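You operate a simulated robot arm through the tools that you are given. There is no shell and no other tool. Be economical: measure what you need, move in short steps, check, and stop when the job is done.

You are at the controls of a simulated two-armed robot. One attempt, no reset.

## Task
Hold the multimeter on the top of the packing table steady with one hand and press the hold key to switch it on with the other.

The check looks at the end state, three seconds after you hand in, the way a careful person would. Anything else that was tipped, shoved, dropped, spilled or broken makes it a failure.

## Robot
Two 7-joint arms with two-finger parallel grippers on one trunk, on a base that drives. Base frame: it is fixed to the floor where the robot stands at the start and does not move with it; the origin is under the middle of the robot, x ahead of it, y to its left, z up; the surface under the hand at the start is at about z = 800. Lengths are in mm, angles in degrees, forces in N, time in s.
The left shoulder is at the start at [50, 165, 1155], the right one opposite. With the tool pointing down near the work surface each hand reaches from about 160 to 680 mm from the robot's upright axis, wherever it stands, measured 20 degrees to its own side. Places, roughly: hold key [700, 100, 800]. Payload 3.91 kg a hand.
The TCP of each hand is the grasp point between the finger pads, 30 mm short of the fingertips. In the tool frame z runs along the fingers and y along their closing line. Largest opening 110 mm; finger width 20, thickness 10; the body of the gripper, 48 by 112 mm, starts 55 mm behind the TCP.
Orientation is that of the tool frame in the base frame, as a unit quaternion [x, y, z, w]. With the fingers straight down and closing along the base's y, the tool's x points along the base's -x, its y along +y and its z along -z.

## Interface
- The arms move only by the tool apply_moves. It takes "left_steps", "right_steps" or both (then of equal length, played together; a hand with none holds still); each is a list of rows, each a list of 6 numbers: the shift along the base's x, y, z in cm, then the turn, a rotation vector about the base's x, y, z in degrees. In form: [[x, y, z, ax, ay, az], ...]. A call has 1 to 8 rows; each row is the pose to reach, as a shift and turn from the pose commanded when the call began. "left_grip" and "right_grip" are, for a hand that has rows, the gripper command, from -1 (fully open) to 1 (shut), values between in proportion, set as the call begins (left out, the last holds). Rows are played at 5 a second. More than 50 mm and 8.6 degrees between two rows, or a gripper value outside its range, and nothing of the call is played. Where a pose cannot be reached the arm comes as near as it can. A force on the tool above 40 N (or 10 N above the force at the start of the call, whichever is more), or a blocked arm, ends the call early, and 0.2 s more pass. Each finger travels about 45 mm/s and halts on what it meets, pressing with about 31 N; the grip force reading is that of the motor and also rises with nothing between the fingers. The clock runs only during rows and for 0.2 s after the last one: add rows that repeat a pose to give the fingers time. The reply holds the time, the measured pose of the TCP, the force on the tool along the base axes, the opening and the grip force, in the units named above and with some noise, with the torque about the TCP (base axes, N m) and any sound that the robot's microphone picked up.
- Cameras (640 x 400 px; columns grow to the right, rows downward): "scene" is now at [118.1, 16.4, 1334.3]; the picture's right is [0.21, -0.98, 0.00], its down [-0.49, -0.10, -0.87] and it looks along [0.85, 0.18, -0.50] (base axes); focal length 258 px, centre (320, 200). "left" rides on the left gripper at [73, -17, -103] in its tool frame; the picture's right is [0.23, 0.97, 0.00], its down [-0.76, 0.18, -0.62] and it looks along [-0.61, 0.14, 0.78] (tool axes); focal length 222 px, centre (320, 200). "right" rides on the right gripper at [72, 17, -103] in its tool frame; the picture's right is [-0.23, 0.97, 0.00], its down [-0.76, -0.18, -0.62] and it looks along [-0.61, -0.14, 0.78] (tool axes); focal length 222 px, centre (320, 200). There is no depth. A picture from a camera that has moved, and an enlarged one, comes with that camera's place and axes in the base frame and with its lens.
- snapshot(camera): a new picture of that camera. It takes no simulated time.
- slide_trunk(by): slides the trunk up (or, below 0, down) by that many mm; the arms and the scene camera ride with it, the base frame stays. It gives what a move gives, with no picture.
- roll_base(legs): drives the robot by 1 to 6 legs, each [ahead, left, turn to the left] in mm, mm and degrees, along the robot's own axes; the way and the turn of a leg run together, so that a leg with both is an arc; at most 1500 mm and 180 degrees a leg. The arms and the cameras ride along, it lands a little off, and it stops where it bumps. It gives what a move gives.
- pan_tilt(pan, tilt): turns the head with the scene camera to pan (to the left, within 80 degrees either way) and tilt (down, from -29 to 69), counted from straight ahead of the robot. It gives what a move gives.
- close_up(camera, box): a new picture of the part [left, top, right, bottom] of that camera's present view, enlarged. It takes no simulated time.
- finish_job(): hands the job in; it is judged then, once.

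Go step by step. Nothing tells you exact positions but the pictures and the camera data: compare them with the known pose of the tool, close in by small moves and look again before you grip or let go. The budget is 120 turns and 100 pictures, counting those below and the enlarged ones. Unless the task says otherwise, let go and move clear before handing in, and close with one line.

The tools are called after "Call:" by a JSON object that holds its "api" and its "payload". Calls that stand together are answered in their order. apply_moves: Moves the arms, as the interface text tells. Its arguments: {"type":"object","properties":{"left_steps":{"type":"array","items":{"type":"array","items":{"type":"number"}}},"left_grip":{"type":"number"},"right_steps":{"type":"array","items":{"type":"array","items":{"type":"number"}}},"right_grip":{"type":"number"}},"required":[]} The other tools are called the same way: slide_trunk (by) slides the trunk up or down; roll_base (legs) drives the base; pan_tilt (pan, tilt) turns the head that bears the scene camera; snapshot (camera) takes a picture; close_up (camera, box) takes an enlarged picture of a part of a camera's view; finish_job () hands the job in.

At the start:

```text
time_s: 0.0
left_eef_pos: [444.3, 274.0, 1137.7]
left_ee_rot: [-0.001, 1.0, 0.001, 0.0]
left_force: [0.4, -0.6, -0.1]
left_wrist_torque: [0.02, 0.0, -0.02]
left_width: 110.3
left_gripper_force: 0.1
right_eef_pos: [399.6, -115.2, 1126.1]
right_ee_rot: [0.001, 1.0, 0.001, -0.001]
right_force: [0.5, -0.2, 0.7]
right_wrist_torque: [-0.01, -0.02, 0.0]
right_width: 110.1
right_gripper_force: 0.1
trunk travel left (down, up): [-375.0, 128.0]
robot x, y, heading: [-0.3, -2.6, -0.0]
head pan, tilt: [12.1, 30.0]
```

scene: 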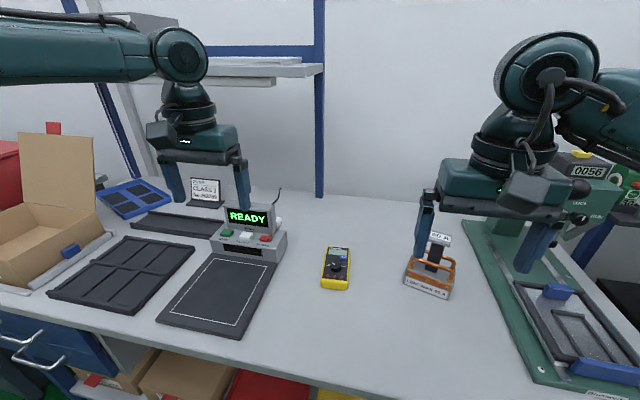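
right: 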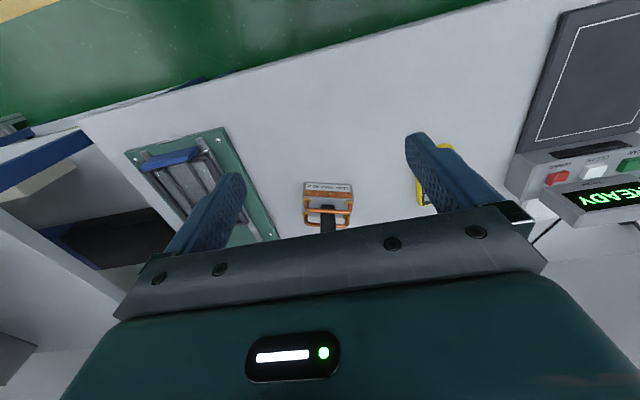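
left: 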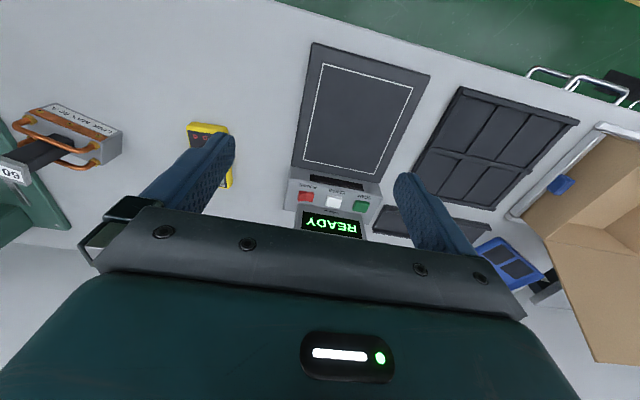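

The yellow multimeter is seen on the table near the picture's middle, about [700, 100, 800]. I take an enlarged look first.

Call:
{"api": "close_up", "payload": {"camera": "scene", "box": [290, 230, 386, 300]}}

```text
5.71 times, centred on (338, 265) of scene
camera zoom: at [118.1, 16.4, 1334.3], right [0.21, -0.98, 0.0], down [-0.49, -0.1, -0.87], along [0.85, 0.18, -0.5], focal length 1473 px, centre (217, -171)
```

zoom: 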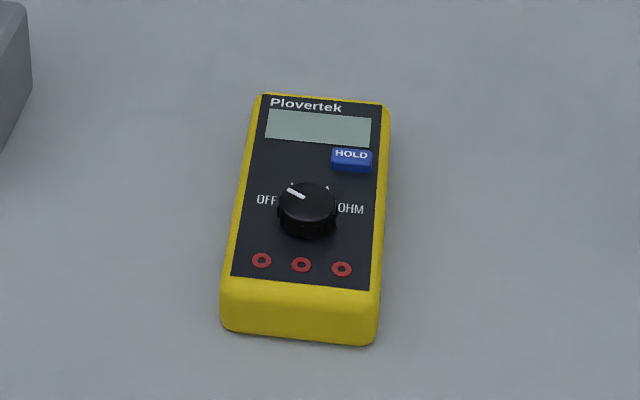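

The meter spans about x 577–703, y 44–115, with the blue HOLD key near [662, 66]. I'll check the table edge and floor before driving a bit closer.

Call:
{"api": "pan_tilt", "payload": {"pan": 0, "tilt": 65}}

Call:
{"api": "snapshot", "payload": {"camera": "scene"}}

```text
time_s: 1.0
left_eef_pos: [443.3, 274.2, 1136.5]
left_ee_rot: [-0.001, 1.0, 0.0, 0.0]
left_force: [0.2, -0.2, -0.7]
left_wrist_torque: [-0.02, -0.04, 0.01]
left_width: 109.8
left_gripper_force: 0.1
right_eef_pos: [401.3, -114.6, 1125.9]
right_ee_rot: [0.001, 1.0, 0.0, 0.0]
right_force: [0.3, 0.4, 0.5]
right_wrist_torque: [0.0, 0.03, 0.02]
right_width: 110.0
right_gripper_force: 0.2
trunk travel left (down, up): [-375.0, 128.0]
robot x, y, heading: [-2.2, -1.4, -0.0]
head pan, tilt: [0.0, 65.0]
```

```text
95 pictures are left
camera scene: at [90.4, -2.5, 1286.6], right [0.0, -1.0, 0.0], down [-0.91, 0.0, -0.42], along [0.42, 0.0, -0.91], focal length 258 px, centre (320, 200)
```

scene: 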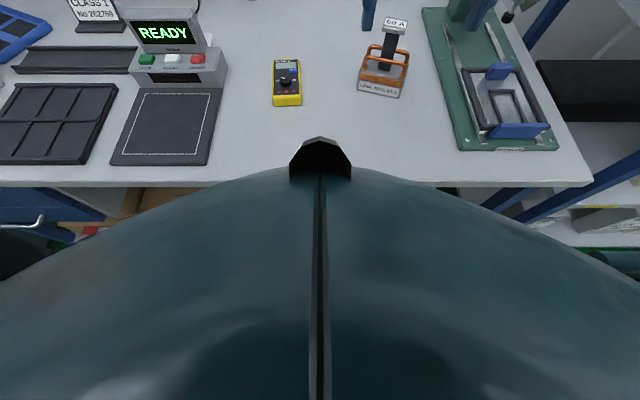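

The body is close to the table edge, so I won't drive ahead. I shift the robot 110 mm left so both hands reach comfortably, then look again.

Call:
{"api": "roll_base", "payload": {"legs": [[0, 110, 0]]}}

Call:
{"api": "pan_tilt", "payload": {"pan": -3, "tilt": 45}}

Call:
{"api": "snapshot", "payload": {"camera": "scene"}}

Call:
{"api": "close_up", "payload": {"camera": "scene", "box": [272, 130, 368, 190]}}

```text
time_s: 2.6
left_eef_pos: [444.4, 386.1, 1136.4]
left_ee_rot: [0.001, 1.0, 0.0, 0.0]
left_force: [0.7, 0.5, -1.0]
left_wrist_torque: [-0.04, 0.01, 0.02]
left_width: 110.3
left_gripper_force: 0.1
right_eef_pos: [400.8, -2.7, 1125.6]
right_ee_rot: [0.001, 1.0, 0.0, -0.001]
right_force: [0.1, -0.2, 0.2]
right_wrist_torque: [-0.03, 0.01, 0.01]
right_width: 110.0
right_gripper_force: 0.0
trunk travel left (down, up): [-375.0, 128.0]
robot x, y, heading: [-2.7, 113.9, 0.0]
head pan, tilt: [0.0, 65.0]
```

```text
time_s: 3.5
left_eef_pos: [444.1, 385.9, 1136.9]
left_ee_rot: [0.0, 1.0, 0.0, 0.0]
left_force: [-0.5, -0.1, 0.4]
left_wrist_torque: [0.01, 0.03, 0.02]
left_width: 109.7
left_gripper_force: 0.1
right_eef_pos: [400.5, -3.1, 1125.0]
right_ee_rot: [0.001, 1.0, 0.0, 0.0]
right_force: [-1.5, 0.3, 0.5]
right_wrist_torque: [-0.03, -0.02, -0.02]
right_width: 109.8
right_gripper_force: 0.0
trunk travel left (down, up): [-375.0, 128.0]
robot x, y, heading: [2.6, 112.3, -0.1]
head pan, tilt: [-3.0, 45.0]
```

```text
94 pictures are left
camera scene: at [110.9, 104.9, 1311.6], right [-0.05, -1.0, 0.0], down [-0.71, 0.04, -0.71], along [0.71, -0.04, -0.71], focal length 258 px, centre (320, 200)
```

scene: 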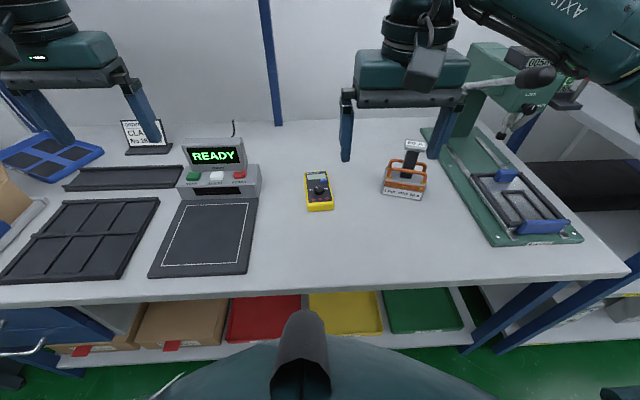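

```text
6.67 times, centred on (320, 160) of scene
camera zoom: at [110.9, 104.9, 1311.6], right [-0.05, -1.0, 0.0], down [-0.71, 0.04, -0.71], along [0.71, -0.04, -0.71], focal length 1718 px, centre (320, 467)
```

zoom: 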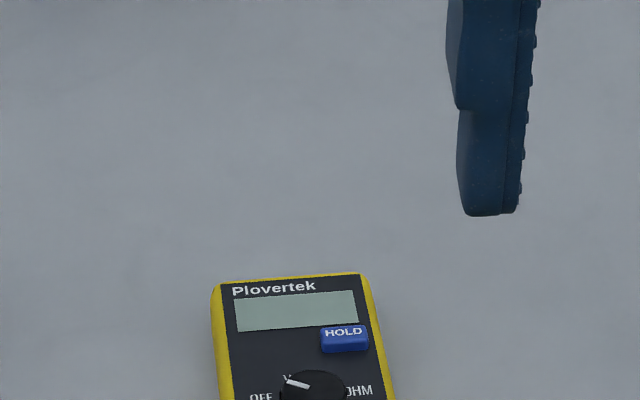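

The meter is now right ahead. I take an enlarged view of it to triangulate.

Call:
{"api": "close_up", "payload": {"camera": "scene", "box": [280, 160, 360, 220]}}

```text
6.67 times, centred on (320, 190) of scene
camera zoom: at [110.9, 104.9, 1311.6], right [-0.05, -1.0, 0.0], down [-0.71, 0.04, -0.71], along [0.71, -0.04, -0.71], focal length 1718 px, centre (320, 267)
```

zoom: 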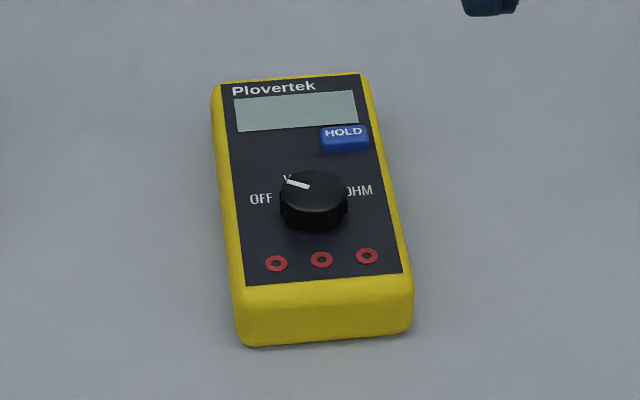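

The two views agree: meter centreline from (580, 76) to (699, 86), yaw about 4.6°, key at about (663, 65). I bring the left hand above the front part of the meter and move the right hand out of the way.

Call:
{"api": "apply_moves", "payload": {"left_steps": [[1.95, -3.85, -1.7, 0, 0, 0.6], [3.9, -7.7, -3.4, 0, 0, 1.2], [5.85, -11.55, -5.1, 0, 0, 1.8], [7.8, -15.4, -6.8, 0, 0, 2.4], [9.75, -19.25, -8.5, 0, 0, 3.0], [11.7, -23.1, -10.2, 0, 0, 3.6], [13.65, -26.95, -11.9, 0, 0, 4.2], [15.6, -30.8, -13.6, 0, 0, 4.6]], "right_steps": [[0, -1.5, 0, 0, 0, 0], [0, -3, 0, 0, 0, 0], [0, -4.5, 0, 0, 0, 0], [0, -6, 0, 0, 0, 0], [0, -7.5, 0, 0, 0, 0], [0, -9, 0, 0, 0, 0], [0, -10.5, 0, 0, 0, 0], [0, -12, 0, 0, 0, 0]], "left_grip": -1, "right_grip": 1}}

Call:
{"api": "snapshot", "payload": {"camera": "left"}}

Call:
{"api": "snapshot", "payload": {"camera": "scene"}}

```text
time_s: 5.3
left_eef_pos: [473.1, 250.5, 1031.9]
left_ee_rot: [-0.04, 0.999, -0.001, 0.0]
left_force: [0.5, -0.6, -0.2]
left_wrist_torque: [-0.01, -0.02, 0.01]
left_width: 109.9
left_gripper_force: 0.0
left hand out of reach, approached as far as the arm can: row 4, 5, 6, 7, 8
right_eef_pos: [401.0, -123.3, 1125.8]
right_ee_rot: [0.001, 1.0, 0.001, 0.0]
right_force: [-0.2, -0.1, 1.1]
right_wrist_torque: [0.01, 0.01, 0.0]
right_width: 0.0
right_gripper_force: 30.9
trunk travel left (down, up): [-375.0, 128.0]
robot x, y, heading: [-0.2, 113.1, 0.1]
head pan, tilt: [-3.0, 45.0]
```

```text
91 pictures are left
camera left: at [403.1, 228.7, 1135.7], right [-0.31, 0.95, 0.0], down [0.74, 0.24, 0.62], along [0.6, 0.19, -0.78], focal length 222 px, centre (320, 200)
```

left: 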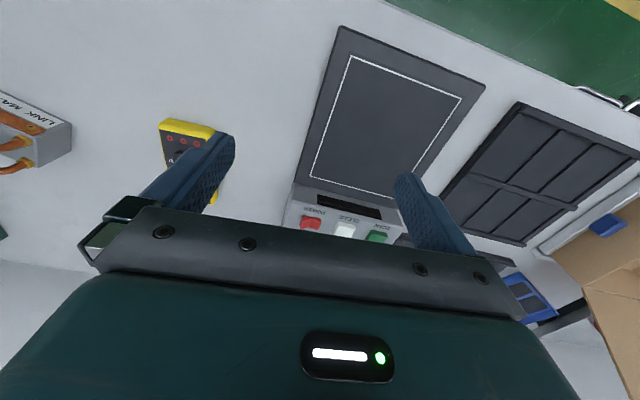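

```text
90 pictures are left
camera scene: at [110.7, 104.6, 1311.7], right [-0.05, -1.0, 0.0], down [-0.71, 0.04, -0.71], along [0.71, -0.04, -0.71], focal length 258 px, centre (320, 200)
```

scene: 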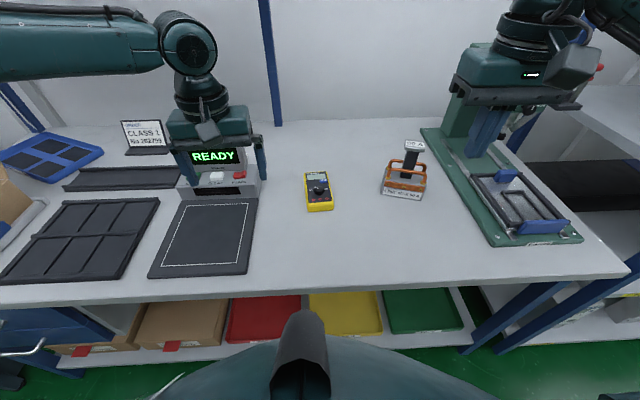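

The left hand ran out of reach while high up. There is about 90 mm between the robot and the table edge, so I move ahead 60 mm and raise the trunk a bit.

Call:
{"api": "roll_base", "payload": {"legs": [[60, 0, 0]]}}

Call:
{"api": "slide_trunk", "payload": {"by": 80}}

Call:
{"api": "snapshot", "payload": {"camera": "scene"}}

```text
time_s: 6.2
left_eef_pos: [533.9, 252.2, 1031.6]
left_ee_rot: [-0.04, 0.999, 0.0, 0.001]
left_force: [0.8, -0.1, -0.2]
left_wrist_torque: [0.01, -0.01, 0.02]
left_width: 109.9
left_gripper_force: 0.0
right_eef_pos: [461.9, -123.1, 1124.8]
right_ee_rot: [0.001, 1.0, 0.0, -0.001]
right_force: [0.4, 0.6, 0.2]
right_wrist_torque: [-0.02, 0.02, 0.01]
right_width: 0.0
right_gripper_force: 30.9
trunk travel left (down, up): [-375.0, 128.0]
robot x, y, heading: [60.2, 113.3, 0.1]
head pan, tilt: [-3.0, 45.0]
```

```text
time_s: 7.4
left_eef_pos: [534.6, 251.9, 1111.9]
left_ee_rot: [-0.04, 0.999, 0.0, 0.001]
left_force: [-0.1, 0.9, -0.2]
left_wrist_torque: [0.0, -0.01, -0.01]
left_width: 110.1
left_gripper_force: 0.0
right_eef_pos: [462.4, -123.5, 1205.7]
right_ee_rot: [0.001, 1.0, 0.0, 0.0]
right_force: [-0.3, -0.3, 0.5]
right_wrist_torque: [0.01, 0.01, -0.03]
right_width: 0.0
right_gripper_force: 30.8
trunk travel left (down, up): [-455.0, 48.0]
robot x, y, heading: [60.4, 114.6, -0.0]
head pan, tilt: [-3.0, 45.0]
```

```text
89 pictures are left
camera scene: at [171.4, 104.9, 1391.6], right [-0.05, -1.0, 0.0], down [-0.71, 0.04, -0.71], along [0.71, -0.04, -0.71], focal length 258 px, centre (320, 200)
```

scene: 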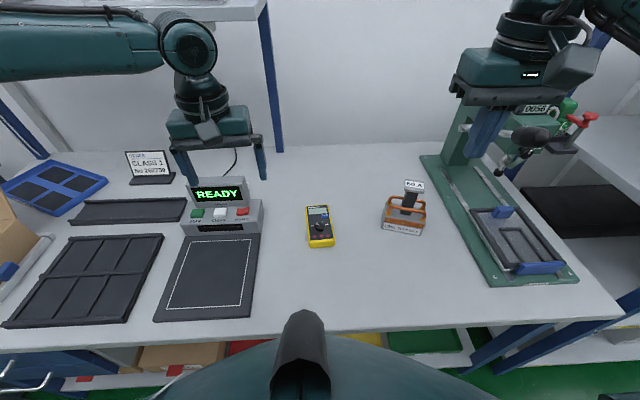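

Now I go on with the left hand to above the meter in smaller steps.

Call:
{"api": "apply_moves", "payload": {"left_steps": [[1.1, -2.9, -2.2, 0, 0, 0], [2.2, -5.8, -4.4, 0, 0, 0], [3.3, -8.7, -6.6, 0, 0, 0], [4.4, -11.6, -8.8, 0, 0, 0], [5.5, -14.5, -11, 0, 0, 0], [6.6, -17.4, -13.2, 0, 0, 0]]}}

Call:
{"api": "snapshot", "payload": {"camera": "left"}}

Call:
{"api": "snapshot", "payload": {"camera": "scene"}}

```text
time_s: 8.8
left_eef_pos: [503.4, 246.4, 1051.6]
left_ee_rot: [-0.042, 0.999, -0.001, 0.001]
left_force: [0.4, -0.2, -0.4]
left_wrist_torque: [0.02, -0.01, 0.02]
left_width: 109.8
left_gripper_force: 0.0
left hand out of reach, approached as far as the arm can: row 1, 2, 3, 4, 5, 6
right_eef_pos: [460.6, -123.1, 1205.5]
right_ee_rot: [0.001, 1.0, 0.0, 0.0]
right_force: [-0.3, -0.3, -0.2]
right_wrist_torque: [0.02, 0.0, 0.02]
right_width: 0.0
right_gripper_force: 30.7
trunk travel left (down, up): [-455.0, 48.0]
robot x, y, heading: [63.0, 111.7, -0.1]
head pan, tilt: [-3.0, 45.0]
```

```text
88 pictures are left
camera left: at [433.3, 225.0, 1155.6], right [-0.31, 0.95, 0.0], down [0.74, 0.24, 0.62], along [0.6, 0.19, -0.78], focal length 222 px, centre (320, 200)
```

left: 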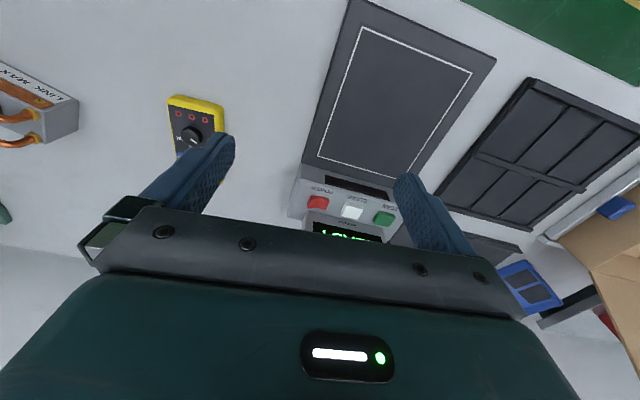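

```text
87 pictures are left
camera scene: at [171.2, 104.9, 1391.6], right [-0.05, -1.0, 0.0], down [-0.71, 0.04, -0.71], along [0.71, -0.04, -0.71], focal length 258 px, centre (320, 200)
```

scene: 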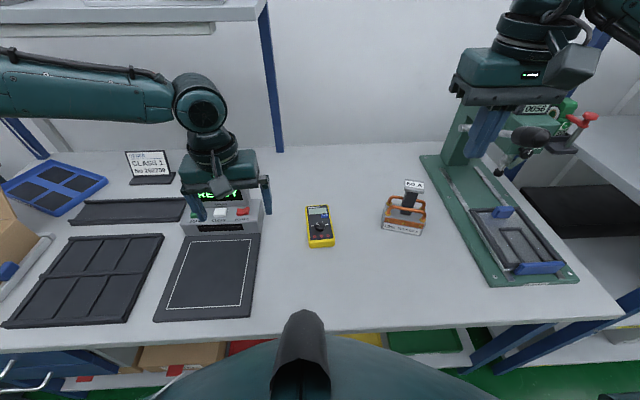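

The left hand sticks when moving inward. I test whether a clockwise or counter-clockwise yaw frees it, with a small move.

Call:
{"api": "apply_moves", "payload": {"left_steps": [[0, -1, 0, 0, 0, -7], [0, -2, 0, 0, 0, -14], [0, -4, 0, 0, 0, -20], [0, -6, 0, 0, 0, -20]]}}

```text
time_s: 9.8
left_eef_pos: [484.7, 233.1, 1065.7]
left_ee_rot: [0.134, 0.991, 0.0, 0.0]
left_force: [0.7, 0.1, 0.6]
left_wrist_torque: [0.03, -0.03, 0.03]
left_width: 110.2
left_gripper_force: 0.1
left hand out of reach, approached as far as the arm can: row 1, 2, 3, 4
right_eef_pos: [460.4, -121.6, 1206.6]
right_ee_rot: [0.001, 1.0, 0.0, 0.001]
right_force: [1.0, 0.4, 0.0]
right_wrist_torque: [0.01, 0.01, -0.03]
right_width: 0.0
right_gripper_force: 31.0
trunk travel left (down, up): [-455.0, 48.0]
robot x, y, heading: [59.4, 113.7, 0.0]
head pan, tilt: [-3.0, 45.0]
```

Yaw isn't the limit. I restore the yaw and try going lower first, relative to the shoulder, over free space.

Call:
{"api": "apply_moves", "payload": {"left_steps": [[-1, 1, -1, 0, 0, 7], [-2, 2, -3, 0, 0, 14], [-2, 2, -6, 0, 0, 20], [-2, 2, -9, 0, 0, 20]]}}

Call:
{"api": "snapshot", "payload": {"camera": "scene"}}

```text
time_s: 10.8
left_eef_pos: [460.7, 264.6, 980.1]
left_ee_rot: [-0.042, 0.999, -0.001, 0.001]
left_force: [0.4, -1.1, 0.0]
left_wrist_torque: [0.01, -0.01, 0.02]
left_width: 109.8
left_gripper_force: 0.1
left hand out of reach, approached as far as the arm can: row 4
right_eef_pos: [460.0, -121.7, 1205.8]
right_ee_rot: [0.001, 1.0, 0.0, 0.0]
right_force: [-0.5, 0.0, 0.2]
right_wrist_torque: [0.0, 0.01, 0.01]
right_width: 0.0
right_gripper_force: 31.3
trunk travel left (down, up): [-455.0, 48.0]
robot x, y, heading: [58.7, 110.5, 0.0]
head pan, tilt: [-3.0, 45.0]
```

```text
86 pictures are left
camera scene: at [170.9, 105.1, 1391.7], right [-0.05, -1.0, 0.0], down [-0.71, 0.04, -0.71], along [0.71, -0.04, -0.71], focal length 258 px, centre (320, 200)
```

scene: 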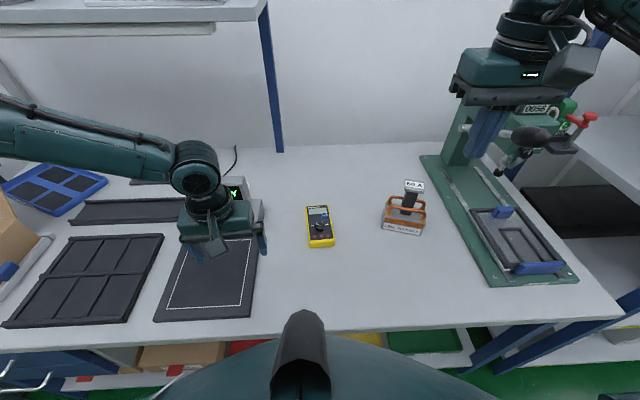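

I test whether the limit is about azimuth: I move the left hand outward and ahead, higher first to stay clear of the READY device.

Call:
{"api": "apply_moves", "payload": {"left_steps": [[0, 2, 4, 0, 0, 0], [0, 4, 8, 0, 0, 0], [3, 5, 10, 0, 0, 0], [7, 6, 10, 0, 0, 0], [11, 7, 10, 0, 0, 0], [15, 8, 10, 0, 0, 0]]}}

Call:
{"api": "snapshot", "payload": {"camera": "scene"}}

```text
time_s: 12.2
left_eef_pos: [610.5, 342.8, 1081.3]
left_ee_rot: [-0.04, 0.999, -0.001, 0.0]
left_force: [0.5, -0.5, 0.1]
left_wrist_torque: [-0.02, -0.01, 0.01]
left_width: 110.0
left_gripper_force: 0.1
right_eef_pos: [461.8, -122.1, 1205.5]
right_ee_rot: [0.0, 1.0, 0.0, -0.001]
right_force: [1.0, 0.1, 0.5]
right_wrist_torque: [0.02, 0.03, 0.02]
right_width: 0.2
right_gripper_force: 31.1
trunk travel left (down, up): [-455.0, 48.0]
robot x, y, heading: [60.6, 116.0, -0.1]
head pan, tilt: [-3.0, 45.0]
```

```text
85 pictures are left
camera scene: at [172.3, 105.3, 1391.5], right [-0.05, -1.0, 0.0], down [-0.71, 0.04, -0.71], along [0.71, -0.04, -0.71], focal length 258 px, centre (320, 200)
```

scene: 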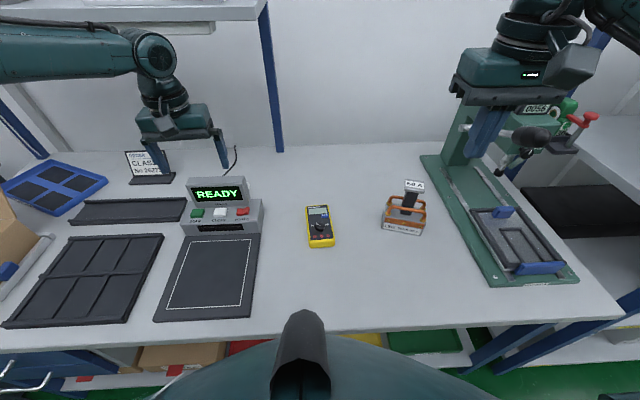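

It reaches well outward, so the limit is on the inward side. I probe inward from here.

Call:
{"api": "apply_moves", "payload": {"left_steps": [[0, -3, 0, 0, 0, 0], [0, -6, 0, 0, 0, 0], [0, -9, 0, 0, 0, 0], [0, -12, 0, 0, 0, 0], [0, -15, 0, 0, 0, 0]]}}

```text
time_s: 13.4
left_eef_pos: [555.7, 272.4, 1094.9]
left_ee_rot: [-0.04, 0.999, -0.001, 0.001]
left_force: [-0.5, -1.0, 0.3]
left_wrist_torque: [0.0, 0.02, -0.05]
left_width: 110.0
left_gripper_force: 0.1
left hand out of reach, approached as far as the arm can: row 1, 2, 3, 4, 5
right_eef_pos: [460.9, -122.0, 1206.2]
right_ee_rot: [0.001, 1.0, 0.0, 0.0]
right_force: [-0.3, -0.4, -0.1]
right_wrist_torque: [-0.02, 0.01, -0.03]
right_width: 0.1
right_gripper_force: 31.4
trunk travel left (down, up): [-455.0, 48.0]
robot x, y, heading: [59.9, 111.3, 0.0]
head pan, tilt: [-3.0, 45.0]
```

The inward limit depends on the pose. I probe with the hand higher relative to the shoulder (as lowering the trunk would give).

Call:
{"api": "apply_moves", "payload": {"left_steps": [[0, 0, 4, 0, 0, 0], [0, 0, 8, 0, 0, 0], [0, 0, 12, 0, 0, 0], [0, 0, 16, 0, 0, 0], [0, -4, 16, 0, 0, 0], [0, -8, 16, 0, 0, 0], [0, -12, 16, 0, 0, 0]]}}

Call:
{"api": "snapshot", "payload": {"camera": "scene"}}

```text
time_s: 15.0
left_eef_pos: [539.0, 270.9, 1238.8]
left_ee_rot: [-0.041, 0.999, -0.002, 0.001]
left_force: [0.1, 0.0, -0.5]
left_wrist_torque: [0.01, 0.01, 0.01]
left_width: 109.9
left_gripper_force: 0.0
left hand out of reach, approached as far as the arm can: row 4, 5, 6, 7
right_eef_pos: [460.6, -123.8, 1206.2]
right_ee_rot: [0.001, 1.0, 0.0, -0.001]
right_force: [-0.3, 0.6, 0.4]
right_wrist_torque: [0.0, 0.0, 0.02]
right_width: 0.0
right_gripper_force: 30.7
trunk travel left (down, up): [-455.0, 48.0]
robot x, y, heading: [59.1, 109.3, -0.2]
head pan, tilt: [-3.0, 45.0]
```

```text
84 pictures are left
camera scene: at [171.0, 104.8, 1391.7], right [-0.05, -1.0, 0.0], down [-0.71, 0.04, -0.71], along [0.71, -0.04, -0.71], focal length 258 px, centre (320, 200)
```

scene: 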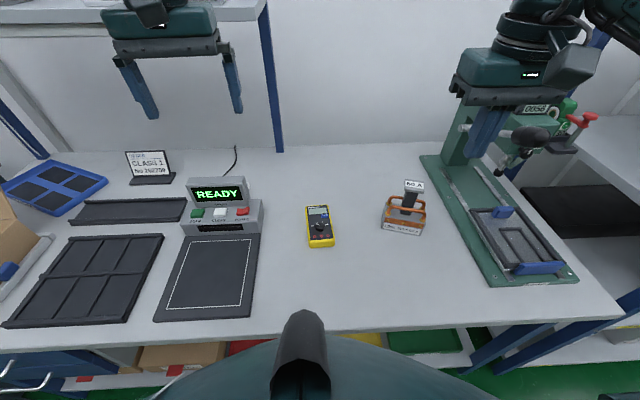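

Height doesn't matter much. I come back down and probe with the left hand leaned outward.

Call:
{"api": "apply_moves", "payload": {"left_steps": [[-1, 2, -5, -8, 0, 0], [-1, 2, -10, -16, 0, 0], [-1, 2, -15, -24, 0, 0], [-1, 0, -18, -32, 0, 0], [-1, -4, -18, -32, 0, 0], [-1, -8, -18, -32, 0, 0], [-1, -12, -18, -32, 0, 0], [-1, -16, -18, -32, 0, 0]]}}

Call:
{"api": "snapshot", "payload": {"camera": "scene"}}

```text
refused: row 1 steps farther than a row can; nothing moved
```

```text
83 pictures are left
camera scene: at [171.0, 104.8, 1391.7], right [-0.05, -1.0, 0.0], down [-0.71, 0.04, -0.71], along [0.71, -0.04, -0.71], focal length 258 px, centre (320, 200)
```

scene: 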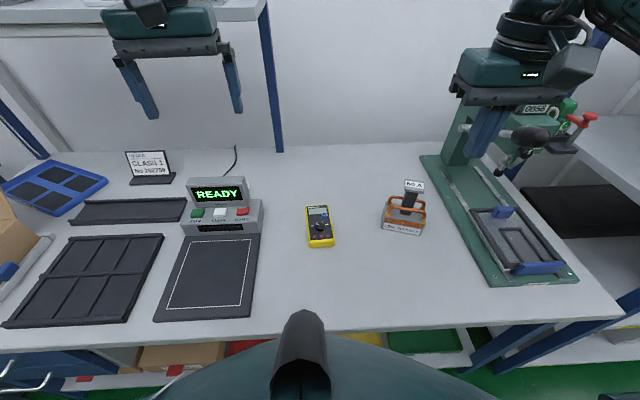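

Call:
{"api": "apply_moves", "payload": {"left_steps": [[0, 1, -4, -8, 0, 0], [0, 2, -8, -16, 0, 0], [0, 2, -12, -24, 0, 0], [0, 0, -16, -32, 0, 0], [0, -4, -16, -32, 0, 0], [0, -8, -16, -32, 0, 0], [0, -12, -16, -32, 0, 0], [0, -16, -16, -32, 0, 0]]}}

Call:
{"api": "snapshot", "payload": {"camera": "scene"}}

```text
time_s: 16.8
left_eef_pos: [518.6, 153.3, 1087.6]
left_ee_rot: [-0.04, 0.96, -0.277, -0.009]
left_force: [-0.5, 0.6, -0.2]
left_wrist_torque: [0.04, -0.02, 0.02]
left_width: 110.0
left_gripper_force: 0.0
left hand out of reach, approached as far as the arm can: row 7, 8
right_eef_pos: [461.7, -122.2, 1204.4]
right_ee_rot: [0.001, 1.0, 0.0, 0.0]
right_force: [-0.3, 0.1, 0.4]
right_wrist_torque: [0.01, -0.01, 0.01]
right_width: 0.0
right_gripper_force: 30.9
trunk travel left (down, up): [-455.0, 48.0]
robot x, y, heading: [57.1, 112.4, 0.3]
head pan, tilt: [-3.0, 45.0]
```

```text
82 pictures are left
camera scene: at [171.2, 104.8, 1391.6], right [-0.05, -1.0, 0.0], down [-0.71, 0.04, -0.71], along [0.71, -0.04, -0.71], focal length 258 px, centre (320, 200)
```

scene: 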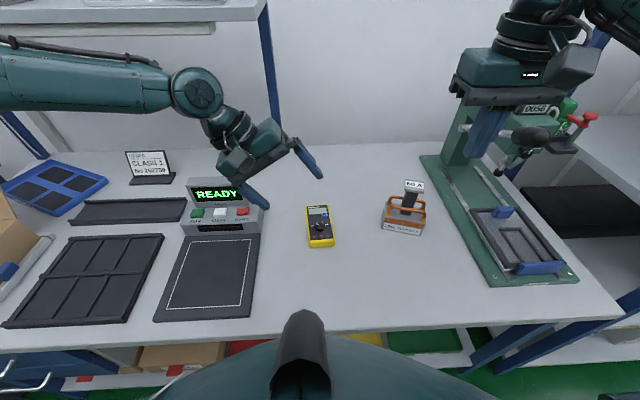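

Leaning outward moves the reach inward, so a vertical grip on the meter by one hand plus the other hand at the key isn't reachable. Instead I will hold the meter down firmly with the closed, leaned left fingertips near its front-left, clear of dial and key, and press the key with the leaned right hand. First I shift the base slightly, then lean the left hand and bring it above.

Call:
{"api": "roll_base", "payload": {"legs": [[0, -10, 0]]}}

Call:
{"api": "apply_moves", "payload": {"left_steps": [[1.3, 0, -2, -4.5, -0.6, 3.7], [2.6, 0, -5, -8.95, -1.2, 7.45], [3.9, -1, -8, -13.4, -1.8, 11.2], [5.3, -2, -11, -17.9, -2.4, 14.9], [6.7, -3, -14, -17.9, -2.4, 14.9]], "left_grip": 1}}

Call:
{"api": "snapshot", "payload": {"camera": "scene"}}

Call:
{"api": "snapshot", "payload": {"camera": "left"}}

```text
time_s: 17.6
left_eef_pos: [518.8, 145.5, 1087.5]
left_ee_rot: [-0.039, 0.96, -0.277, -0.011]
left_force: [-0.4, -1.2, -0.8]
left_wrist_torque: [0.0, 0.0, 0.02]
left_width: 110.3
left_gripper_force: 0.1
right_eef_pos: [461.8, -132.8, 1206.0]
right_ee_rot: [0.001, 1.0, 0.001, 0.0]
right_force: [0.1, 0.1, 0.1]
right_wrist_torque: [0.0, 0.03, 0.01]
right_width: 0.0
right_gripper_force: 30.7
trunk travel left (down, up): [-455.0, 48.0]
robot x, y, heading: [62.4, 100.1, 0.1]
head pan, tilt: [-3.0, 45.0]
```

```text
time_s: 18.8
left_eef_pos: [532.6, 182.7, 1028.5]
left_ee_rot: [-0.156, 0.893, -0.42, 0.041]
left_force: [0.8, -0.3, 0.5]
left_wrist_torque: [0.0, 0.02, -0.05]
left_width: 3.3
left_gripper_force: 0.0
left hand out of reach, approached as far as the arm can: row 2, 3, 4, 5
right_eef_pos: [460.6, -133.9, 1205.2]
right_ee_rot: [0.001, 1.0, 0.002, 0.0]
right_force: [0.1, -0.4, -0.2]
right_wrist_torque: [0.0, 0.02, 0.0]
right_width: 0.0
right_gripper_force: 31.5
trunk travel left (down, up): [-455.0, 48.0]
robot x, y, heading: [59.9, 102.7, -0.3]
head pan, tilt: [-3.0, 45.0]
```

```text
81 pictures are left
camera scene: at [171.6, 94.3, 1391.6], right [-0.05, -1.0, 0.0], down [-0.71, 0.04, -0.71], along [0.71, -0.04, -0.71], focal length 258 px, centre (320, 200)
```

scene: 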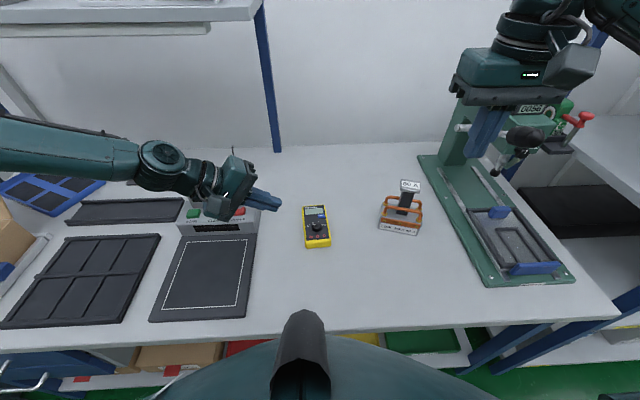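

```text
80 pictures are left
camera left: at [447.7, 226.5, 1112.3], right [-0.45, 0.51, -0.73], down [0.55, 0.8, 0.22], along [0.7, -0.3, -0.65], focal length 222 px, centre (320, 200)
```

left: 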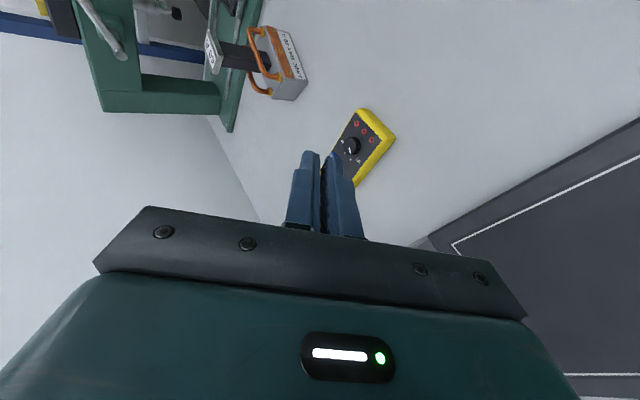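

Positive yaw made it worse, so I turn the yaw the other way and look at how far in the hand gets.

Call:
{"api": "apply_moves", "payload": {"left_steps": [[0, 0, 0, 0, 0, -8], [0, 0, 0, 0, 0, -16], [0, 0, 0, 0, 0, -24], [0, 0, 0, 0, 0, -32], [0, 0, 0, 0, 0, -40], [0, -3, 0, 0, 0, -40], [1, -6, 0, 0, 0, -40], [2, -9, 0, 0, 0, -40]]}}

```text
time_s: 20.6
left_eef_pos: [478.5, 159.9, 1088.7]
left_ee_rot: [0.159, 0.893, -0.407, -0.105]
left_force: [-0.3, 1.4, 0.0]
left_wrist_torque: [0.02, 0.0, 0.01]
left_width: 0.0
left_gripper_force: 30.9
left hand out of reach, approached as far as the arm can: row 1, 2, 3, 4, 5, 6, 7, 8
right_eef_pos: [461.6, -133.2, 1205.9]
right_ee_rot: [0.001, 1.0, -0.001, 0.0]
right_force: [-0.5, 0.5, -1.0]
right_wrist_torque: [-0.01, 0.02, 0.02]
right_width: 0.1
right_gripper_force: 31.3
trunk travel left (down, up): [-455.0, 48.0]
robot x, y, heading: [62.9, 96.8, -0.2]
head pan, tilt: [-3.0, 45.0]
```

Reach inward gets better when the wrist stays near the shoulder, so I lower the trunk again and lean both hands back-and-outward (fingers pointing ahead, inward and down). First the left hand.

Call:
{"api": "slide_trunk", "payload": {"by": -60}}

Call:
{"api": "apply_moves", "payload": {"left_steps": [[0.4, 0, 0, 0.74, -5.6, 4.8], [0.8, 0, 0, 1.5, -11.2, 9.6], [1.2, 0, 0, 2.2, -16.8, 14.4], [1.6, 0, 0, 2.95, -22.4, 19.15], [2, -0.5, 0, 3.7, -28, 23.9], [2.5, -1, 0, 4.4, -33.6, 28.7], [3, -1.5, 0, 5.15, -39.2, 33.5], [3.5, -2, 0, 5.9, -44.8, 38.3]]}}

Call:
{"api": "snapshot", "payload": {"camera": "scene"}}

```text
time_s: 21.6
left_eef_pos: [478.6, 159.0, 1029.4]
left_ee_rot: [0.159, 0.893, -0.407, -0.105]
left_force: [1.0, 0.7, -0.5]
left_wrist_torque: [-0.02, 0.0, -0.03]
left_width: 0.2
left_gripper_force: 31.5
right_eef_pos: [461.5, -133.1, 1145.5]
right_ee_rot: [0.001, 1.0, 0.0, -0.001]
right_force: [1.0, -0.1, 0.0]
right_wrist_torque: [0.01, -0.01, -0.02]
right_width: 0.0
right_gripper_force: 31.0
trunk travel left (down, up): [-395.0, 108.0]
robot x, y, heading: [62.7, 101.4, 0.2]
head pan, tilt: [-3.0, 45.0]
```

```text
time_s: 23.4
left_eef_pos: [513.8, 138.8, 1029.6]
left_ee_rot: [0.0, 0.886, -0.284, 0.365]
left_force: [0.2, 0.4, -0.7]
left_wrist_torque: [0.02, 0.0, -0.01]
left_width: 0.0
left_gripper_force: 30.5
left hand out of reach, approached as far as the arm can: row 6, 7
right_eef_pos: [461.9, -132.4, 1144.8]
right_ee_rot: [0.002, 1.0, 0.001, -0.001]
right_force: [-0.6, 0.2, -0.2]
right_wrist_torque: [0.01, 0.01, 0.01]
right_width: 0.0
right_gripper_force: 31.4
trunk travel left (down, up): [-395.0, 108.0]
robot x, y, heading: [58.4, 104.5, 0.0]
head pan, tilt: [-3.0, 45.0]
```

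```text
79 pictures are left
camera scene: at [171.3, 94.2, 1331.7], right [-0.05, -1.0, 0.0], down [-0.71, 0.04, -0.71], along [0.71, -0.04, -0.71], focal length 258 px, centre (320, 200)
```

scene: 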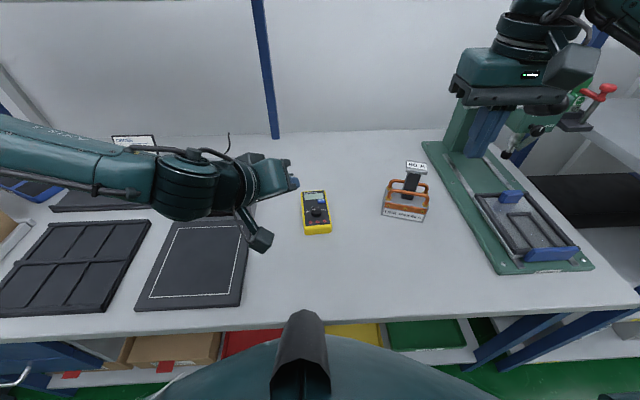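

The last pose was reached. I go on toward a hover above the meter's front-left.

Call:
{"api": "apply_moves", "payload": {"left_steps": [[1.6, -0.8, -2.2, 0, 0, 0], [3.2, -1.6, -4.4, 0, 0, 0], [4.8, -2.4, -6.6, 0, 0, 0], [6.3, -3.1, -8.5, 0, 0, 0]]}}

Call:
{"api": "snapshot", "payload": {"camera": "scene"}}

Call:
{"api": "snapshot", "payload": {"camera": "left"}}

```text
time_s: 24.4
left_eef_pos: [556.2, 159.7, 985.7]
left_ee_rot: [0.0, 0.887, -0.284, 0.365]
left_force: [-0.2, -0.5, -0.1]
left_wrist_torque: [0.01, 0.0, 0.01]
left_width: 0.0
left_gripper_force: 30.5
left hand out of reach, approached as far as the arm can: row 1, 2, 3, 4
right_eef_pos: [462.2, -132.2, 1145.8]
right_ee_rot: [0.001, 1.0, 0.0, 0.0]
right_force: [0.6, -0.2, -0.6]
right_wrist_torque: [0.01, 0.0, 0.02]
right_width: 0.0
right_gripper_force: 30.6
trunk travel left (down, up): [-395.0, 108.0]
robot x, y, heading: [59.5, 105.3, 0.1]
head pan, tilt: [-3.0, 45.0]
```

```text
78 pictures are left
camera scene: at [171.2, 95.2, 1331.6], right [-0.05, -1.0, 0.0], down [-0.71, 0.04, -0.71], along [0.71, -0.04, -0.71], focal length 258 px, centre (320, 200)
```

scene: 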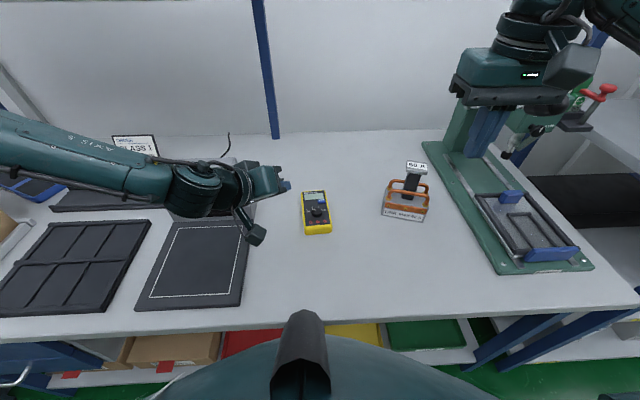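

```text
77 pictures are left
camera left: at [433.4, 182.2, 1006.9], right [0.04, 0.77, -0.64], down [0.19, 0.62, 0.76], along [0.98, -0.15, -0.13], focal length 222 px, centre (320, 200)
```

left: 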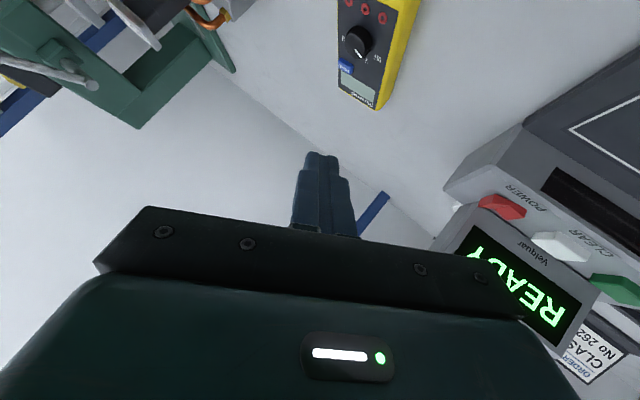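

Reach inward seems better when the wrist is above the shoulder, i.e. with a lower trunk. Before lowering, I look to the left at where the left elbow is relative to the table objects.

Call:
{"api": "pan_tilt", "payload": {"pan": 60, "tilt": 35}}

Call:
{"api": "snapshot", "payload": {"camera": "scene"}}

Call:
{"api": "pan_tilt", "payload": {"pan": -60, "tilt": 35}}

Call:
{"api": "snapshot", "payload": {"camera": "scene"}}

```text
time_s: 25.7
left_eef_pos: [556.9, 159.2, 985.2]
left_ee_rot: [0.0, 0.887, -0.284, 0.365]
left_force: [0.5, -0.8, -0.2]
left_wrist_torque: [0.0, 0.01, 0.01]
left_width: 0.0
left_gripper_force: 30.3
right_eef_pos: [461.6, -131.9, 1145.6]
right_ee_rot: [0.001, 1.0, 0.001, 0.0]
right_force: [-0.3, 0.3, -0.2]
right_wrist_torque: [-0.02, -0.03, 0.01]
right_width: 0.0
right_gripper_force: 30.7
trunk travel left (down, up): [-395.0, 108.0]
robot x, y, heading: [58.8, 102.2, 0.3]
head pan, tilt: [60.0, 35.0]
```

```text
76 pictures are left
camera scene: at [134.1, 175.6, 1346.4], right [0.87, -0.5, 0.0], down [-0.29, -0.5, -0.82], along [0.41, 0.71, -0.57], focal length 258 px, centre (320, 200)
```

scene: 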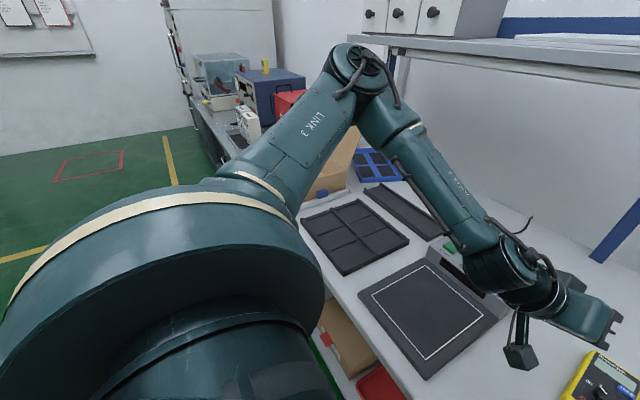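

```text
time_s: 27.7
left_eef_pos: [554.7, 158.4, 987.3]
left_ee_rot: [0.0, 0.886, -0.285, 0.366]
left_force: [0.1, -0.7, 0.2]
left_wrist_torque: [-0.01, 0.02, 0.0]
left_width: 0.0
left_gripper_force: 30.7
right_eef_pos: [461.2, -133.0, 1145.8]
right_ee_rot: [0.001, 1.0, 0.001, 0.001]
right_force: [-0.5, 0.1, 0.0]
right_wrist_torque: [-0.03, -0.02, 0.0]
right_width: 0.0
right_gripper_force: 30.4
trunk travel left (down, up): [-395.0, 108.0]
robot x, y, heading: [60.0, 107.1, 0.0]
head pan, tilt: [-60.0, 35.0]
```

```text
75 pictures are left
camera scene: at [134.1, 23.1, 1346.5], right [-0.87, -0.5, 0.0], down [-0.29, 0.5, -0.82], along [0.41, -0.71, -0.57], focal length 258 px, centre (320, 200)
```

scene: 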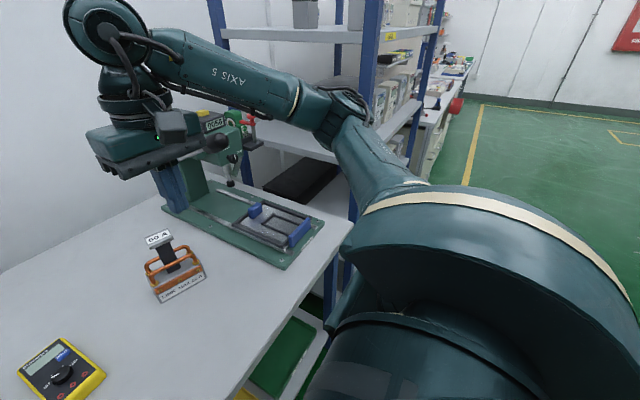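

Elbows are high up and outward, clear of things. I raise both hands, then lower the trunk by 200 mm and test the reach.

Call:
{"api": "apply_moves", "payload": {"left_steps": [[-1, 0.5, 4, 0, 0, 0], [-2, 1, 8, 0, 0, 0], [-3, 1.5, 12, 0, 0, 0], [-4, 2, 16, 0, 0, 0], [-4, 2, 20, 0, 0, 0]], "right_steps": [[0, 0, 2, 0, 0, 0], [0, 0, 4, 0, 0, 0], [0, 0, 6, 0, 0, 0], [0, 0, 8, 0, 0, 0], [0, 0, 8, 0, 0, 0]]}}

Call:
{"api": "slide_trunk", "payload": {"by": -200}}

Call:
{"api": "pan_tilt", "payload": {"pan": 0, "tilt": 45}}

Call:
{"api": "snapshot", "payload": {"camera": "scene"}}

```text
time_s: 28.9
left_eef_pos: [512.6, 179.2, 1188.8]
left_ee_rot: [0.001, 0.886, -0.285, 0.365]
left_force: [-0.5, -0.4, 0.0]
left_wrist_torque: [0.02, -0.01, 0.01]
left_width: 0.0
left_gripper_force: 31.6
right_eef_pos: [460.3, -132.7, 1226.1]
right_ee_rot: [0.002, 1.0, 0.0, 0.0]
right_force: [0.3, -0.6, 0.3]
right_wrist_torque: [-0.02, 0.01, 0.01]
right_width: 0.1
right_gripper_force: 30.7
trunk travel left (down, up): [-395.0, 108.0]
robot x, y, heading: [59.2, 104.1, 0.2]
head pan, tilt: [-60.0, 35.0]
```

```text
time_s: 31.1
left_eef_pos: [513.1, 179.3, 989.1]
left_ee_rot: [0.0, 0.886, -0.285, 0.364]
left_force: [0.7, 0.3, -0.5]
left_wrist_torque: [-0.05, 0.05, -0.01]
left_width: 0.0
left_gripper_force: 30.4
right_eef_pos: [460.3, -132.5, 1025.5]
right_ee_rot: [0.001, 1.0, 0.0, 0.001]
right_force: [0.4, -0.2, 0.3]
right_wrist_torque: [-0.04, 0.02, -0.01]
right_width: 0.0
right_gripper_force: 30.8
trunk travel left (down, up): [-195.0, 308.0]
robot x, y, heading: [57.1, 101.3, 0.3]
head pan, tilt: [-60.0, 35.0]
```

```text
time_s: 32.4
left_eef_pos: [513.3, 178.4, 987.4]
left_ee_rot: [0.001, 0.886, -0.285, 0.365]
left_force: [-0.2, 0.0, 0.0]
left_wrist_torque: [-0.02, 0.02, 0.01]
left_width: 0.1
left_gripper_force: 31.1
right_eef_pos: [460.7, -130.9, 1025.2]
right_ee_rot: [0.001, 1.0, 0.0, 0.0]
right_force: [0.5, -0.1, -0.8]
right_wrist_torque: [-0.01, 0.01, 0.0]
right_width: 0.0
right_gripper_force: 31.5
trunk travel left (down, up): [-195.0, 308.0]
robot x, y, heading: [60.8, 101.2, 0.2]
head pan, tilt: [0.0, 45.0]
```

```text
74 pictures are left
camera scene: at [171.3, 99.3, 1131.6], right [0.0, -1.0, 0.0], down [-0.71, 0.0, -0.71], along [0.71, 0.0, -0.71], focal length 258 px, centre (320, 200)
```

scene: 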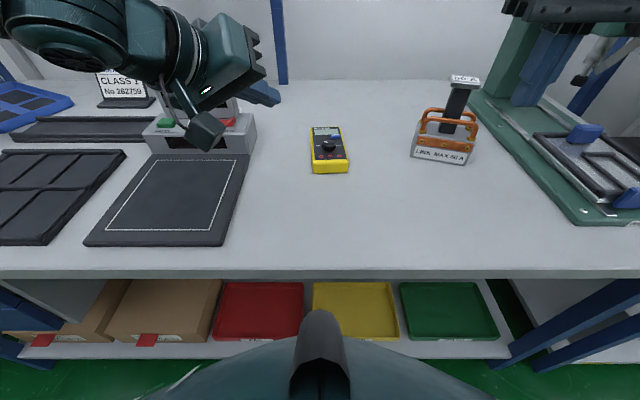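

Now I retry the left hover over the meter's front-left from here.

Call:
{"api": "apply_moves", "payload": {"left_steps": [[1.6, -1.7, -1.3, 0, 0, 0], [3.2, -3.5, -2.6, 0, 0, 0], [4.8, -5.2, -3.9, 0, 0, 0], [6.4, -7, -5.3, 0, 0, 0]]}}

Call:
{"api": "snapshot", "payload": {"camera": "scene"}}

```text
time_s: 33.4
left_eef_pos: [580.6, 110.2, 934.5]
left_ee_rot: [-0.001, 0.886, -0.284, 0.366]
left_force: [-0.1, -0.5, -0.8]
left_wrist_torque: [0.02, 0.01, -0.01]
left_width: 0.0
left_gripper_force: 31.1
right_eef_pos: [459.7, -132.1, 1025.2]
right_ee_rot: [0.001, 1.0, 0.0, 0.0]
right_force: [-0.2, -0.3, 0.4]
right_wrist_torque: [-0.03, 0.01, -0.05]
right_width: 0.0
right_gripper_force: 31.3
trunk travel left (down, up): [-195.0, 308.0]
robot x, y, heading: [59.2, 102.7, 0.0]
head pan, tilt: [0.0, 45.0]
```

```text
73 pictures are left
camera scene: at [171.6, 99.5, 1131.6], right [0.0, -1.0, 0.0], down [-0.71, 0.0, -0.71], along [0.71, 0.0, -0.71], focal length 258 px, centre (320, 200)
```

scene: 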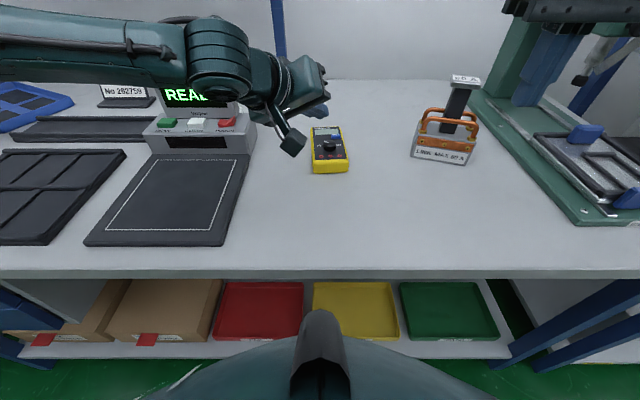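

The lowered trunk solves the reach. Now the right hand: I lean it the mirrored way in place, away from the tester block.

Call:
{"api": "apply_moves", "payload": {"right_steps": [[0, 0, 0, 4.84, -6.2, 0], [0, 0, 0, 9.7, -12.4, 0], [0, 0, 0, 14.5, -18.6, 0], [0, 0, 0, 19.4, -24.9, 0], [0, 0, 0, 24.2, -31.1, 0], [0, 0, 0, 29, -37.3, 0], [0, 0, 0, 33.9, -43.5, 0]]}}

Call:
{"api": "snapshot", "payload": {"camera": "scene"}}

Call:
{"api": "snapshot", "payload": {"camera": "left"}}

```text
time_s: 35.0
left_eef_pos: [579.6, 110.0, 933.5]
left_ee_rot: [0.0, 0.887, -0.284, 0.365]
left_force: [-0.4, 0.6, -0.3]
left_wrist_torque: [0.0, -0.01, 0.0]
left_width: 0.0
left_gripper_force: 30.8
right_eef_pos: [461.0, -133.6, 1026.9]
right_ee_rot: [0.0, 0.886, 0.285, 0.366]
right_force: [-0.4, 0.2, -0.3]
right_wrist_torque: [0.01, 0.0, -0.02]
right_width: 0.0
right_gripper_force: 31.3
trunk travel left (down, up): [-195.0, 308.0]
robot x, y, heading: [59.3, 98.8, -0.2]
head pan, tilt: [0.0, 45.0]
```

```text
72 pictures are left
camera scene: at [171.2, 99.3, 1131.7], right [0.0, -1.0, 0.0], down [-0.71, 0.0, -0.71], along [0.71, 0.0, -0.71], focal length 258 px, centre (320, 200)
```

scene: 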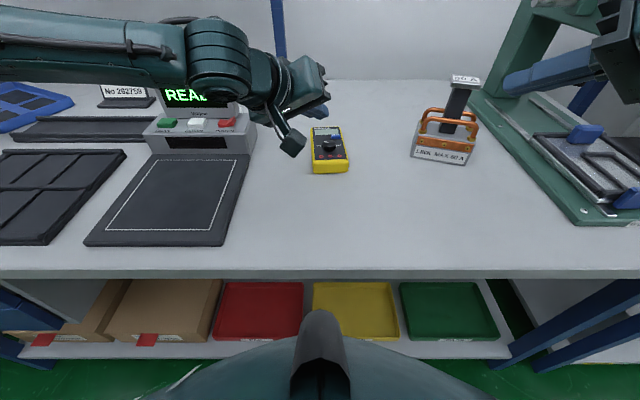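

```text
71 pictures are left
camera left: at [456.3, 132.0, 955.3], right [0.04, 0.77, -0.64], down [0.19, 0.62, 0.76], along [0.98, -0.15, -0.13], focal length 222 px, centre (320, 200)
```

left: 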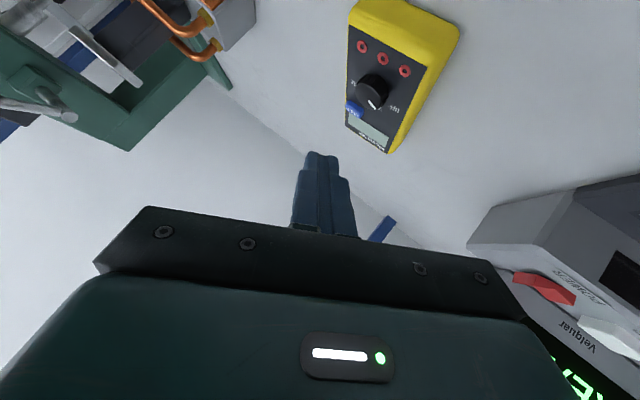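

Next the right hand moves to a hover behind and above the key.

Call:
{"api": "apply_moves", "payload": {"right_steps": [[3, 3, -1.1, 0, 0, 0], [6, 6, -2.2, 0, 0, 0], [9, 9, -3.3, 0, 0, 0], [12, 12, -4.4, 0, 0, 0], [15, 15, -5.5, 0, 0, 0], [17.9, 17.9, -6.7, 0, 0, 0]]}}

Call:
{"api": "snapshot", "payload": {"camera": "scene"}}

Call:
{"api": "snapshot", "payload": {"camera": "right"}}

```text
time_s: 36.4
left_eef_pos: [579.3, 109.4, 933.2]
left_ee_rot: [0.0, 0.886, -0.285, 0.365]
left_force: [0.7, 0.2, 0.1]
left_wrist_torque: [0.01, 0.03, 0.0]
left_width: 0.0
left_gripper_force: 30.8
right_eef_pos: [638.7, 47.9, 961.8]
right_ee_rot: [0.001, 0.886, 0.284, 0.366]
right_force: [0.6, -0.3, 0.7]
right_wrist_torque: [0.01, 0.01, -0.02]
right_width: 0.0
right_gripper_force: 30.8
trunk travel left (down, up): [-195.0, 308.0]
robot x, y, heading: [62.0, 104.3, 0.1]
head pan, tilt: [0.0, 45.0]
```

```text
70 pictures are left
camera scene: at [171.4, 99.5, 1131.6], right [0.0, -1.0, 0.0], down [-0.71, 0.0, -0.71], along [0.71, 0.0, -0.71], focal length 258 px, centre (320, 200)
```

scene: 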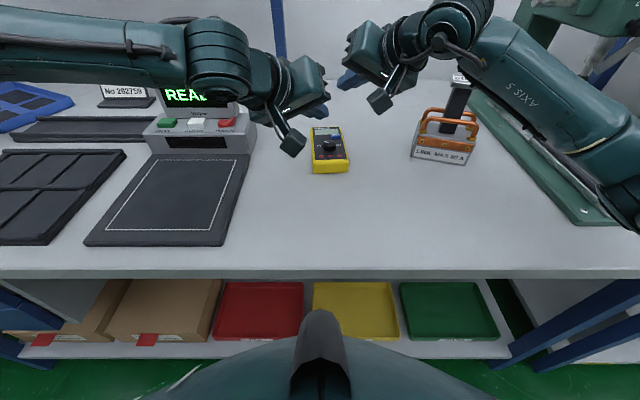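

```text
69 pictures are left
camera right: at [515.6, 26.1, 980.7], right [-0.04, 0.77, 0.64], down [0.19, -0.62, 0.76], along [0.98, 0.15, -0.12], focal length 222 px, centre (320, 200)
```

right: 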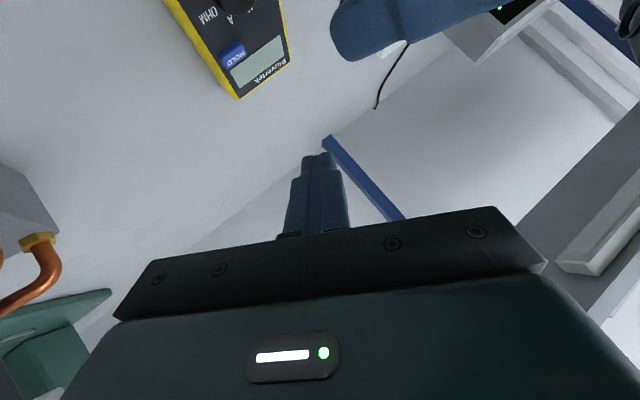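

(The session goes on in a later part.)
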